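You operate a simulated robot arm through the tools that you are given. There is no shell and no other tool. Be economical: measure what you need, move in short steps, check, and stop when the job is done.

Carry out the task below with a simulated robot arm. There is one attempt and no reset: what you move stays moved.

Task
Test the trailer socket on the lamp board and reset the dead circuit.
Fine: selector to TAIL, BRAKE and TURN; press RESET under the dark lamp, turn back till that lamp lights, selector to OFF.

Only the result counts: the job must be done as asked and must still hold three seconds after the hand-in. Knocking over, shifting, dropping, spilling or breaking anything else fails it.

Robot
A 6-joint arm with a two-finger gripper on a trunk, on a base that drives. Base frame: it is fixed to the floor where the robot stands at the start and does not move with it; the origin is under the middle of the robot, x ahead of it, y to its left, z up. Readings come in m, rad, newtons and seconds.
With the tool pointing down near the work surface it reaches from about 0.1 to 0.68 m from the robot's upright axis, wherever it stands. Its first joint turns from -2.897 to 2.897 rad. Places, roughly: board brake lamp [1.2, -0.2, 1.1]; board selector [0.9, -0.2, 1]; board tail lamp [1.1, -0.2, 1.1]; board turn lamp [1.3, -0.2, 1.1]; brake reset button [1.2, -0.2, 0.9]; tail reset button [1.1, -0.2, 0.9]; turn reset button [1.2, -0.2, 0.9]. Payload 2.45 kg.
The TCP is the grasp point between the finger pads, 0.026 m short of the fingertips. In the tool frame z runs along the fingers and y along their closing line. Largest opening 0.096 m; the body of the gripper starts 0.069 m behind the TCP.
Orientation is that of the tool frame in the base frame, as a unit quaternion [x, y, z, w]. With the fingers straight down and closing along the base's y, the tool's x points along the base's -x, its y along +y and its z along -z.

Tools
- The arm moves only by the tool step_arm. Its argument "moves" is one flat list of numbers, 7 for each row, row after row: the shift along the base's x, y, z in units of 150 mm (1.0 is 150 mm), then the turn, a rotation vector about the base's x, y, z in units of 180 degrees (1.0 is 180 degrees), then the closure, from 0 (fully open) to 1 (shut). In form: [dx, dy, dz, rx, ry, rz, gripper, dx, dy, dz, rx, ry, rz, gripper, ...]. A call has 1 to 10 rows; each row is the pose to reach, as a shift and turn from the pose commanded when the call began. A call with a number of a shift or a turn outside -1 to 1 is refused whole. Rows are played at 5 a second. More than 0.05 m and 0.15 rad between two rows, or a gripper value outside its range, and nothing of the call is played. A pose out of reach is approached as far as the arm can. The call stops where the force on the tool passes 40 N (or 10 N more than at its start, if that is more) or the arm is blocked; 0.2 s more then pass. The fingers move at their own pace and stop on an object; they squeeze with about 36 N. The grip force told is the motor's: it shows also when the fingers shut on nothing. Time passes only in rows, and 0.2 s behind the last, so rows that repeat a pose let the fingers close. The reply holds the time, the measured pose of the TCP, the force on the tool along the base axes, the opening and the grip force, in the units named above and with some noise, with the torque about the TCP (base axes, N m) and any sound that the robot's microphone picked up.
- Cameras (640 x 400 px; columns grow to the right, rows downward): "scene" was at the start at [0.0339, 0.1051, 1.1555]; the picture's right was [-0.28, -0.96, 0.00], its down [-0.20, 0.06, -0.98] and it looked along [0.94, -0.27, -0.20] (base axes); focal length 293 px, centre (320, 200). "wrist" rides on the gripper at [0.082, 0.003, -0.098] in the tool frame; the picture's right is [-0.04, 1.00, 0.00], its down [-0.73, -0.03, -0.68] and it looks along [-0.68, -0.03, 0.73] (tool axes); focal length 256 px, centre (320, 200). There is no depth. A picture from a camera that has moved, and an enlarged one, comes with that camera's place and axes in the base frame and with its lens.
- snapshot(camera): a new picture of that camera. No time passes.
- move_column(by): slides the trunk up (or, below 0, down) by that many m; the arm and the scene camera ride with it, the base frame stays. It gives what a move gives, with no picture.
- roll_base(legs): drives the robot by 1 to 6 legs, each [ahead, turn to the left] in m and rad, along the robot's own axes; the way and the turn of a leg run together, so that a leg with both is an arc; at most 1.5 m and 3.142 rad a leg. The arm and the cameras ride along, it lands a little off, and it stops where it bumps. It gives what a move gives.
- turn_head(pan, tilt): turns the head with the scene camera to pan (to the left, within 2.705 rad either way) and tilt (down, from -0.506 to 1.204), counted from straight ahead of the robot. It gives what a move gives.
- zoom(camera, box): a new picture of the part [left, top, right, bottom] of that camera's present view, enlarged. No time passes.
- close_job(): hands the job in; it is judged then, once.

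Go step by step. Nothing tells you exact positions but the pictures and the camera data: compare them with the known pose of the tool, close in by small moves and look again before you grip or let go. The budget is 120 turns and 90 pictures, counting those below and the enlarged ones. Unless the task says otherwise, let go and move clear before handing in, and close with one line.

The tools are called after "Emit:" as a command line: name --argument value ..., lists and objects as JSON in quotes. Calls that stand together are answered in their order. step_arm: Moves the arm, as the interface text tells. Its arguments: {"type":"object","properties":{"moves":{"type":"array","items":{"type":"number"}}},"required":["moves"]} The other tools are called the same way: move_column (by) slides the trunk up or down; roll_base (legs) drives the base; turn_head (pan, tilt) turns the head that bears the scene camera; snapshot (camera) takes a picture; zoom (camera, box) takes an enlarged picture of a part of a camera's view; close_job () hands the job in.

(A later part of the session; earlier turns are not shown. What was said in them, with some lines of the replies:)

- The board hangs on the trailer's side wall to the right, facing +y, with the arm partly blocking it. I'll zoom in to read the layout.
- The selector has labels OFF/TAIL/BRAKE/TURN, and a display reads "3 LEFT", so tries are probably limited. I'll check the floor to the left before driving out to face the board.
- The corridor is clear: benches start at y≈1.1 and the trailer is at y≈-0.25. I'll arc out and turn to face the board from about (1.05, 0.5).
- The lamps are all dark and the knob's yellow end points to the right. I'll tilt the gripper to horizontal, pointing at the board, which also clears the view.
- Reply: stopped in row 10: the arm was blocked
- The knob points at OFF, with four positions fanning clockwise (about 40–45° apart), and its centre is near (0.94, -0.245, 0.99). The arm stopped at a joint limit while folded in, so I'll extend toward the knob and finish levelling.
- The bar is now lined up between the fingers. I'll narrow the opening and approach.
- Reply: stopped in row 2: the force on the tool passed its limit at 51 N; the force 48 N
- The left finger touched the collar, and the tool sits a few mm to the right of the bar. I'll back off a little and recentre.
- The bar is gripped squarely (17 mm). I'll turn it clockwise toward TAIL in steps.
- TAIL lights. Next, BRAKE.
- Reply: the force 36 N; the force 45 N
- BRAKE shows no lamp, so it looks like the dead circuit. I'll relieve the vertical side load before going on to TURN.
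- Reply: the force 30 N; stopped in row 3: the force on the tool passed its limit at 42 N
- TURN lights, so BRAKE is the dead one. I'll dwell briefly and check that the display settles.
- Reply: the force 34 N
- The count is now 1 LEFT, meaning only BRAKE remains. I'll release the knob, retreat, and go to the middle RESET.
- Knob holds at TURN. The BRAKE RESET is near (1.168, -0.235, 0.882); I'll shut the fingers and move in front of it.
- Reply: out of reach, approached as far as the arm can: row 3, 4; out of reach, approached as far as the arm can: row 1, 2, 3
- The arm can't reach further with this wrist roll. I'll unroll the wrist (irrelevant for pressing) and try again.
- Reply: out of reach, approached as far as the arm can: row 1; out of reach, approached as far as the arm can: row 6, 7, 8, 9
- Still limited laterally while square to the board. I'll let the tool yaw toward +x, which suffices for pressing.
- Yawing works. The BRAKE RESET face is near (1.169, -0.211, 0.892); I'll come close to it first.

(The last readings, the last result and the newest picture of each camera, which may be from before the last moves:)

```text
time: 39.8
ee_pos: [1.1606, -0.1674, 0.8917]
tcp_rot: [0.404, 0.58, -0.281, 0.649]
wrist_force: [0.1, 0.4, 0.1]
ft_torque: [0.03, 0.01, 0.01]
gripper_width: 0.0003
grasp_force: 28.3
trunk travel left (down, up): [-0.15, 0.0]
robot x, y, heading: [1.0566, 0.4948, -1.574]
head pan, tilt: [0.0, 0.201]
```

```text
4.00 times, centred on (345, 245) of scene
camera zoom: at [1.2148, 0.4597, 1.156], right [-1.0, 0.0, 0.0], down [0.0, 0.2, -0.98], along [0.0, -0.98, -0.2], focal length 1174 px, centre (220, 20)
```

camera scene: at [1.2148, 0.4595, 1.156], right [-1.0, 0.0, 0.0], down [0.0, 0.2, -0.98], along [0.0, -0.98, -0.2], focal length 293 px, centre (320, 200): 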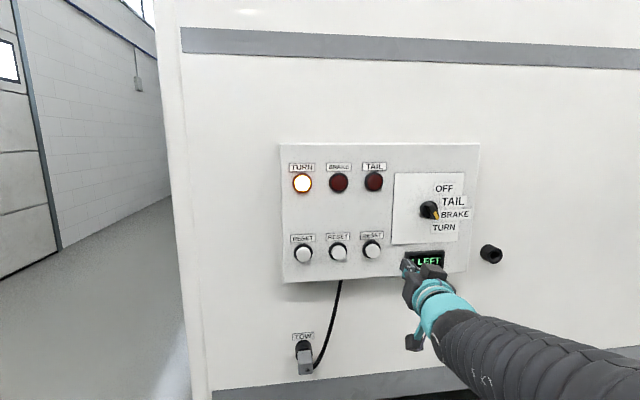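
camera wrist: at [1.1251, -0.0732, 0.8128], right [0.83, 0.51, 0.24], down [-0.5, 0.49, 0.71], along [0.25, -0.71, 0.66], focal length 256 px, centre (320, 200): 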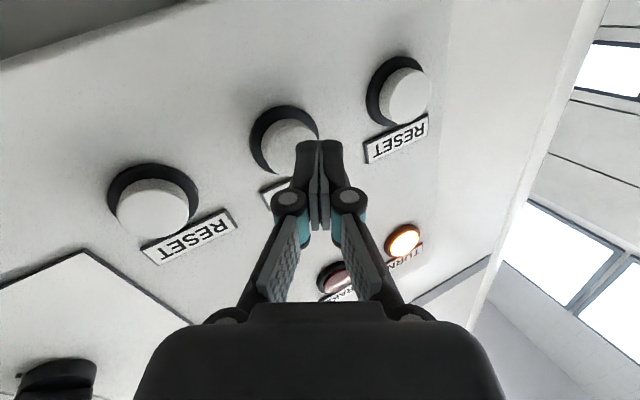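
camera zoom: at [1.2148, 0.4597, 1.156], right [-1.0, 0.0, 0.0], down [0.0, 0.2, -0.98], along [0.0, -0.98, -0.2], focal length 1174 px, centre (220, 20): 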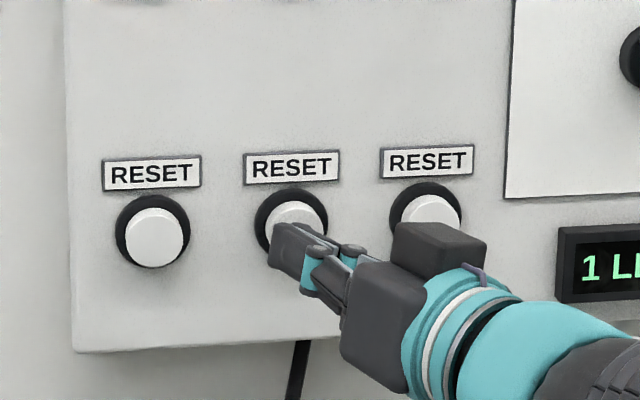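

Emit:
step_arm --moves '[-0.035, -0.06, 0.0, 0, 0, 0, 1, -0.035, -0.1, 0.0, 0, 0, 0, 1, -0.035, -0.13, 0.0, 0, 0, 0, 1, -0.035, -0.16, 0, 0, 0, 0, 1, -0.035, -0.19, 0, 0, 0, 0, 1, -0.035, -0.22, 0, 0, 0, 0, 1]'

Emit:
zoom --camera "scene" --box '[270, 195, 420, 295]'

Emit:
snapshot --camera "wrist"

```text
time: 40.9
ee_pos: [1.1558, -0.1869, 0.8916]
tcp_rot: [0.403, 0.581, -0.281, 0.649]
wrist_force: [-5.2, 26.0, -1.7]
ft_torque: [-0.18, -0.03, -0.02]
gripper_width: 0.0
grasp_force: 28.6
trunk travel left (down, up): [-0.15, 0.0]
robot x, y, heading: [1.0567, 0.4916, -1.577]
head pan, tilt: [0.0, 0.201]
heard: click
stopped in row 5: the force on the tool passed its limit at 47 N (the readings are from after the stop); the commanded pose is now the measured one
```

```text
4.00 times, centred on (345, 245) of scene
camera zoom: at [1.2145, 0.4616, 1.1561], right [-1.0, 0.0, 0.0], down [0.0, 0.2, -0.98], along [0.0, -0.98, -0.2], focal length 1174 px, centre (220, 20)
```

zoom: 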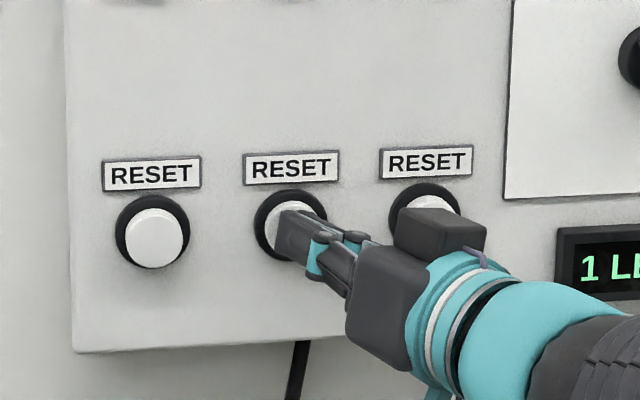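

```text
49 pictures are left
camera wrist: at [1.1196, -0.0942, 0.8128], right [0.83, 0.51, 0.24], down [-0.51, 0.49, 0.71], along [0.25, -0.71, 0.66], focal length 256 px, centre (320, 200)
```

wrist: 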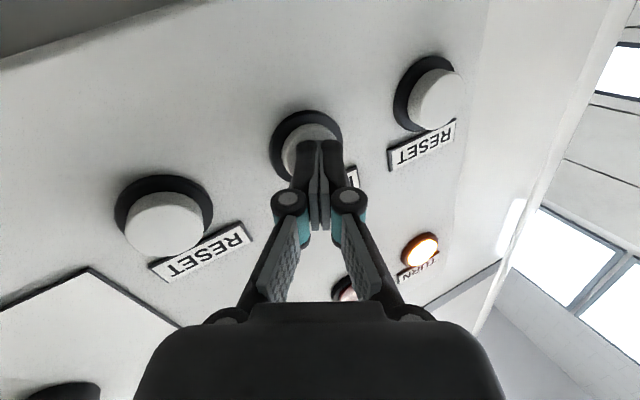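

A click was heard: RESET is pressed. I'll retreat, square the tool back up, and return to the knob.

Emit:
step_arm --moves '[0, 0.3, 0, 0, 0, 0, 1, 0, 0.6, 0, 0, 0, 0, 1, -0.2, 0.6, 0.1, 0, 0, -0.04, 1, -0.4, 0.6, 0.2, 0, 0, -0.08, 1, -0.6, 0.6, 0.3, 0, 0, -0.12, 1, -0.8, 0.6, 0.4, 0, 0, -0.16, 1, -1, 0.6, 0.5, 0, 0, -0.18, 1]'

Emit:
step_arm --moves '[-0.2, 0, 0.05, 0, -0.045, 0, 1, -0.4, 0, 0.1, 0, -0.09, 0, 0.8, -0.43, 0, 0.17, 0, -0.135, 0, 0.5, -0.43, 0, 0.17, 0, -0.18, 0, 0.5, -0.43, 0, 0.17, 0, -0.225, 0, 0.5, -0.43, 0, 0.17, 0, -0.27, 0, 0.5, -0.43, 0, 0.17, 0, -0.315, 0, 0.5, -0.43, 0, 0.17, 0, -0.36, 0, 0.5, -0.43, 0, 0.17, 0, -0.405, 0, 0.5, -0.43, 0, 0.17, 0, -0.45, 0, 0.5]'

Emit:
zoom --camera "scene" --box '[270, 135, 490, 285]'

```text
time: 42.5
ee_pos: [1.0041, -0.1, 0.9655]
tcp_rot: [0.551, 0.445, -0.45, 0.544]
wrist_force: [0.1, 0.2, -0.3]
ft_torque: [-0.03, 0.01, 0.01]
gripper_width: 0.0
grasp_force: 29.2
trunk travel left (down, up): [-0.15, 0.0]
robot x, y, heading: [1.0565, 0.4915, -1.574]
head pan, tilt: [0.0, 0.201]
```

```text
time: 44.7
ee_pos: [0.9391, -0.0995, 0.9917]
tcp_rot: [0.711, -0.016, 0.016, 0.703]
wrist_force: [-0.3, 0.0, 0.1]
ft_torque: [-0.03, 0.0, -0.02]
gripper_width: 0.0479
grasp_force: 0.1
trunk travel left (down, up): [-0.15, 0.0]
robot x, y, heading: [1.0575, 0.4982, -1.579]
head pan, tilt: [0.0, 0.201]
```

```text
2.67 times, centred on (380, 210) of scene
camera zoom: at [1.2148, 0.4599, 1.156], right [-1.0, 0.0, 0.0], down [0.0, 0.2, -0.98], along [0.0, -0.98, -0.2], focal length 782 px, centre (160, 173)
```

zoom: 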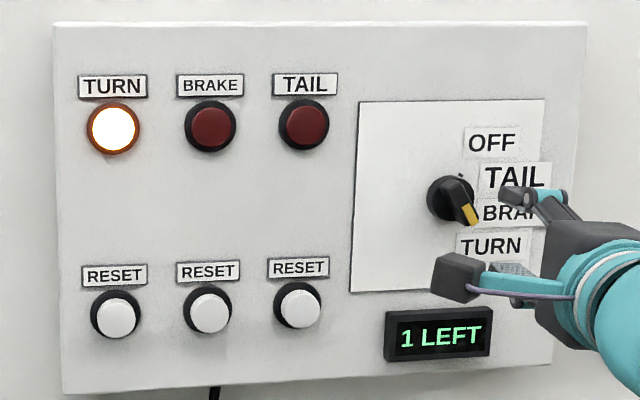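

Emit:
step_arm --moves '[0, 0, 0, 0, -0.045, 0, 0.5, 0, 0, 0, 0, -0.09, 0, 0.5, 0, 0, 0, 0, -0.135, 0, 0.5, 0, 0, 0, 0, -0.18, 0, 0.5, 0, 0, 0, 0, -0.225, 0, 0.5, 0, 0, 0, 0, -0.27, 0, 0.5, 0.015, -0.2, 0.005, 0, -0.311, 0, 0.5, 0.015, -0.45, 0.005, 0, -0.311, 0, 0.5, 0.015, -0.6, 0.005, 0, -0.311, 0, 0.5]'

Emit:
zoom --camera "wrist" --box '[200, 90, 440, 240]'

```text
time: 46.7
ee_pos: [0.943, -0.1891, 0.9922]
tcp_rot: [0.621, -0.342, 0.348, 0.614]
wrist_force: [0.8, 0.0, 1.2]
ft_torque: [0.02, 0.04, -0.02]
gripper_width: 0.0483
grasp_force: 0.1
trunk travel left (down, up): [-0.15, 0.0]
robot x, y, heading: [1.0607, 0.4927, -1.573]
head pan, tilt: [0.0, 0.201]
```

```text
2.67 times, centred on (320, 165) of wrist
camera zoom: at [0.9827, -0.0917, 1.0635], right [-0.87, -0.01, 0.49], down [-0.37, 0.68, -0.64], along [-0.33, -0.73, -0.6], focal length 683 px, centre (320, 293)
```

zoom: 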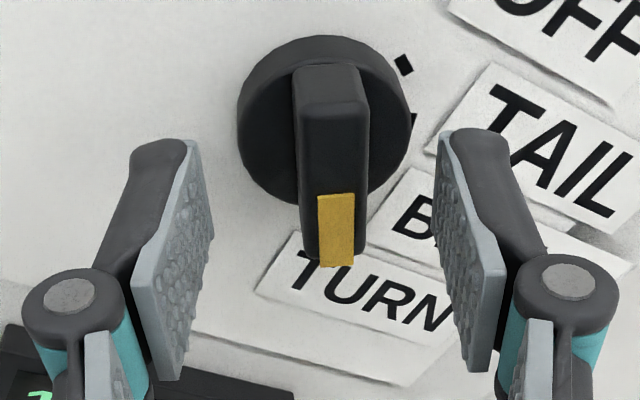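

Emit:
step_arm --moves '[-0.012, -0.05, 0.007, 0, 0, 0, 0.5, -0.012, -0.107, 0.007, 0, 0, 0, 0.5, -0.012, -0.107, 0.007, 0, 0, 0, 0.5]'

Emit:
zoom --camera "wrist" --box '[200, 90, 440, 240]'

```text
time: 47.5
ee_pos: [0.9404, -0.2063, 0.9921]
tcp_rot: [0.62, -0.343, 0.346, 0.615]
wrist_force: [-0.2, 0.5, -1.2]
ft_torque: [0.02, 0.0, -0.04]
gripper_width: 0.0479
grasp_force: 0.1
trunk travel left (down, up): [-0.15, 0.0]
robot x, y, heading: [1.059, 0.4915, -1.578]
head pan, tilt: [0.0, 0.201]
```

```text
2.67 times, centred on (320, 165) of wrist
camera zoom: at [0.9803, -0.1082, 1.0648], right [-0.87, -0.01, 0.49], down [-0.37, 0.68, -0.64], along [-0.33, -0.73, -0.6], focal length 683 px, centre (320, 293)
```

zoom: 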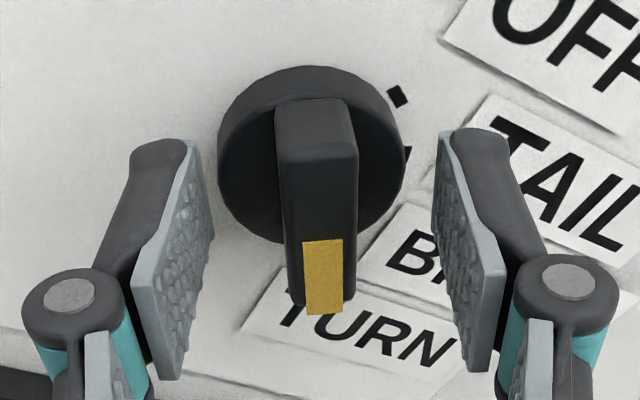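

Bar is centred between the fingers. Closing and turning back counter-clockwise toward BRAKE.

Emit:
step_arm --moves '[0, 0, 0, 0, 0, 0, 0.7, 0, 0, 0, 0, 0, 0, 0.8, 0, 0, 0, 0, 0, 0, 0.9, 0, 0, 0, 0, 0, 0, 1, 0, 0, 0, 0, 0, 0, 1]'

Emit:
step_arm --moves '[0, 0, 0, 0, 0.04, 0, 1, 0, 0, 0, 0, 0.08, 0, 1, 0, 0, 0, 0, 0.12, 0, 1, 0, 0, 0, 0, 0.16, 0, 1, 0, 0, 0, 0, 0.2, 0, 1, 0, 0, 0, 0, 0.222, 0, 1, 0, 0, 0, 0, 0.222, 0, 1, 0, 0, 0, 0, 0.222, 0, 1, 0, 0, 0, 0, 0.222, 0, 1]'

Emit:
zoom --camera "scene" --box '[270, 135, 490, 285]'

```text
time: 48.7
ee_pos: [0.9419, -0.2058, 0.9923]
tcp_rot: [0.621, -0.343, 0.347, 0.614]
wrist_force: [3.1, 4.6, -3.8]
ft_torque: [0.3, 0.0, 0.68]
gripper_width: 0.0157
grasp_force: 41.9
trunk travel left (down, up): [-0.15, 0.0]
robot x, y, heading: [1.0593, 0.4932, -1.575]
head pan, tilt: [0.0, 0.201]
```

```text
time: 50.7
ee_pos: [0.9423, -0.206, 0.9915]
tcp_rot: [0.703, -0.112, 0.113, 0.694]
wrist_force: [22.6, 17.7, -26.0]
ft_torque: [0.59, -0.09, 1.41]
gripper_width: 0.0149
grasp_force: 41.1
trunk travel left (down, up): [-0.15, 0.0]
robot x, y, heading: [1.0551, 0.4931, -1.574]
head pan, tilt: [0.0, 0.201]
```

```text
2.67 times, centred on (380, 210) of scene
camera zoom: at [1.2165, 0.4598, 1.1556], right [-1.0, 0.0, 0.0], down [0.0, 0.2, -0.98], along [0.0, -0.98, -0.2], focal length 782 px, centre (160, 173)
```

zoom: 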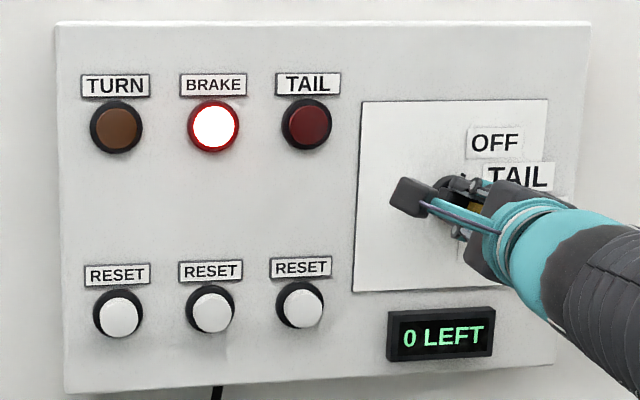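

BRAKE now lights and the display says 0 LEFT. I'll relieve the side load and turn on to OFF.

Emit:
step_arm --moves '[0.015, 0.01, -0.018, 0, 0, 0, 1, 0.025, 0.015, -0.03, 0, 0, 0, 1]'

Emit:
step_arm --moves '[0, 0, 0, 0, 0.045, 0, 1, 0, 0, 0, 0, 0.09, 0, 1, 0, 0, 0, 0, 0.135, 0, 1, 0, 0, 0, 0, 0.18, 0, 1, 0, 0, 0, 0, 0.222, 0, 1]'

```text
time: 51.3
ee_pos: [0.9437, -0.2059, 0.9896]
tcp_rot: [0.701, -0.113, 0.113, 0.696]
wrist_force: [-3.6, -37.4, 14.7]
ft_torque: [0.41, 0.14, 0.05]
gripper_width: 0.0152
grasp_force: 41.0
trunk travel left (down, up): [-0.15, 0.0]
robot x, y, heading: [1.0558, 0.4928, -1.579]
head pan, tilt: [0.0, 0.201]
```

```text
time: 52.5
ee_pos: [0.9424, -0.2025, 0.9891]
tcp_rot: [0.698, 0.131, -0.134, 0.691]
wrist_force: [-20.2, -17.0, 20.7]
ft_torque: [-1.12, -0.05, -0.82]
gripper_width: 0.0152
grasp_force: 41.0
trunk travel left (down, up): [-0.15, 0.0]
robot x, y, heading: [1.052, 0.4937, -1.578]
head pan, tilt: [0.0, 0.201]
```

Emit:
step_arm --moves '[-0.012, -0.01, 0.012, 0, 0.045, 0, 1, -0.012, -0.01, 0.012, 0, 0.09, 0, 1, -0.012, -0.01, 0.012, 0, 0.135, 0, 1, -0.012, -0.01, 0.012, 0, 0.18, 0, 1, -0.012, -0.01, 0.012, 0, 0.215, 0, 1]'

Emit:
snapshot --camera "wrist"

Emit:
zoom --camera "scene" --box '[270, 135, 490, 285]'

```text
time: 53.7
ee_pos: [0.9426, -0.2055, 0.9875]
tcp_rot: [0.616, 0.354, -0.356, 0.607]
wrist_force: [-4.9, 24.4, -23.0]
ft_torque: [-0.27, -0.38, 0.17]
gripper_width: 0.016
grasp_force: 42.5
trunk travel left (down, up): [-0.15, 0.0]
robot x, y, heading: [1.0576, 0.4925, -1.576]
head pan, tilt: [0.0, 0.201]
```

```text
44 pictures are left
camera wrist: at [0.9867, -0.1068, 0.9191], right [0.85, -0.01, 0.53], down [-0.38, 0.68, 0.63], along [-0.37, -0.74, 0.57], focal length 256 px, centre (320, 200)
```

wrist: 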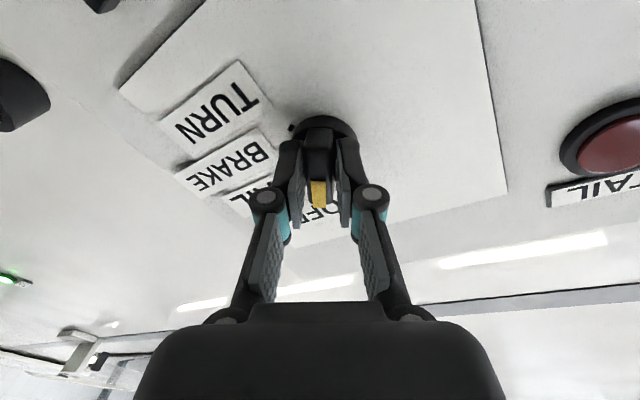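

```text
2.67 times, centred on (380, 210) of scene
camera zoom: at [1.2142, 0.4604, 1.1558], right [-1.0, 0.0, 0.0], down [0.0, 0.2, -0.98], along [0.0, -0.98, -0.2], focal length 782 px, centre (160, 173)
```

zoom: 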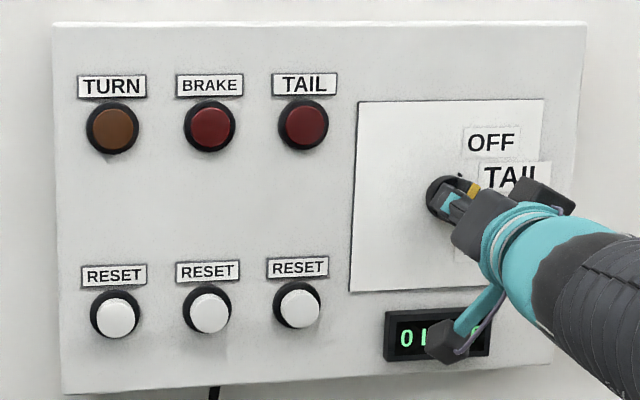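

All lamps are off with the knob at OFF (60°). I'll release and retreat.

Emit:
step_arm --moves '[0, 0.015, -0.015, 0, 0, 0, 1, 0, 0.015, -0.015, 0, 0, 0, 0.75, 0, 0.015, -0.01, 0, 0, 0, 0.55, 0, 0.015, -0.01, 0, 0, 0, 0.5, 0, 0.25, -0.01, 0, 0, 0, 0.5, 0, 0.5, -0.01, 0, 0, 0, 0.5, 0, 0.75, -0.01, 0, 0, 0, 0.5, 0, 0.95, -0.01, 0, 0, 0, 0.4]'

Emit:
snapshot --camera "wrist"

Emit:
zoom --camera "scene" --box '[270, 135, 490, 285]'

```text
time: 55.5
ee_pos: [0.9429, -0.0628, 0.9889]
tcp_rot: [0.615, 0.353, -0.357, 0.608]
wrist_force: [-0.3, -0.5, -0.4]
ft_torque: [-0.03, 0.01, 0.04]
gripper_width: 0.0577
grasp_force: 0.0
trunk travel left (down, up): [-0.15, 0.0]
robot x, y, heading: [1.0532, 0.4904, -1.573]
head pan, tilt: [0.0, 0.201]
```

```text
42 pictures are left
camera wrist: at [0.9869, 0.0361, 0.9202], right [0.85, -0.01, 0.53], down [-0.38, 0.68, 0.63], along [-0.37, -0.73, 0.57], focal length 256 px, centre (320, 200)
```

wrist: 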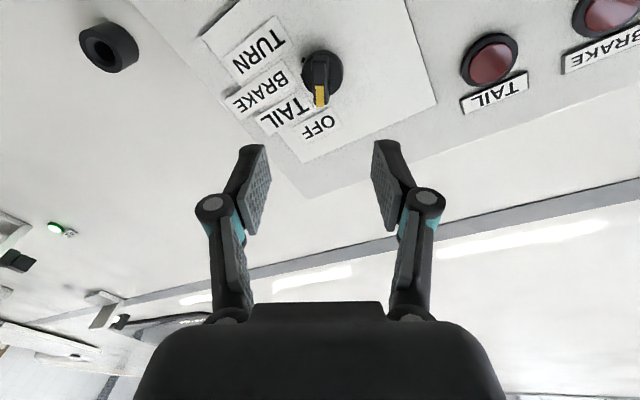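

```text
2.67 times, centred on (380, 210) of scene
camera zoom: at [1.2147, 0.4595, 1.156], right [-1.0, 0.0, 0.0], down [0.0, 0.2, -0.98], along [0.0, -0.98, -0.2], focal length 782 px, centre (160, 173)
```

zoom: 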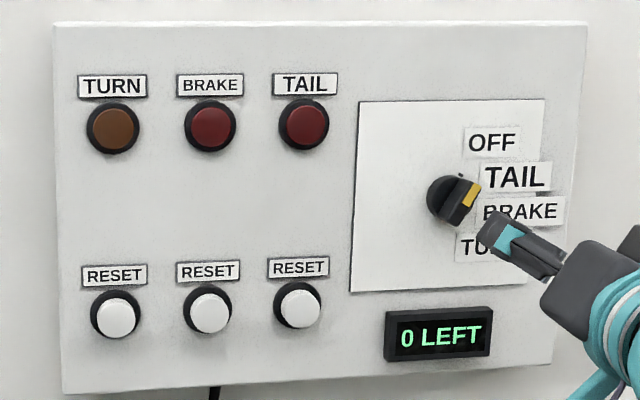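

The selector is at OFF, every lamp is dark, the display reads 0 LEFT, and the gripper is clear of the board. Handing in.

Emit:
close_job

```text
The job is handed in.
```

Job handed in: TAIL and TURN lit and BRAKE was dead, so I pressed its RESET, turned back until the BRAKE lamp lit (display 0 LEFT), and set the selector to OFF.
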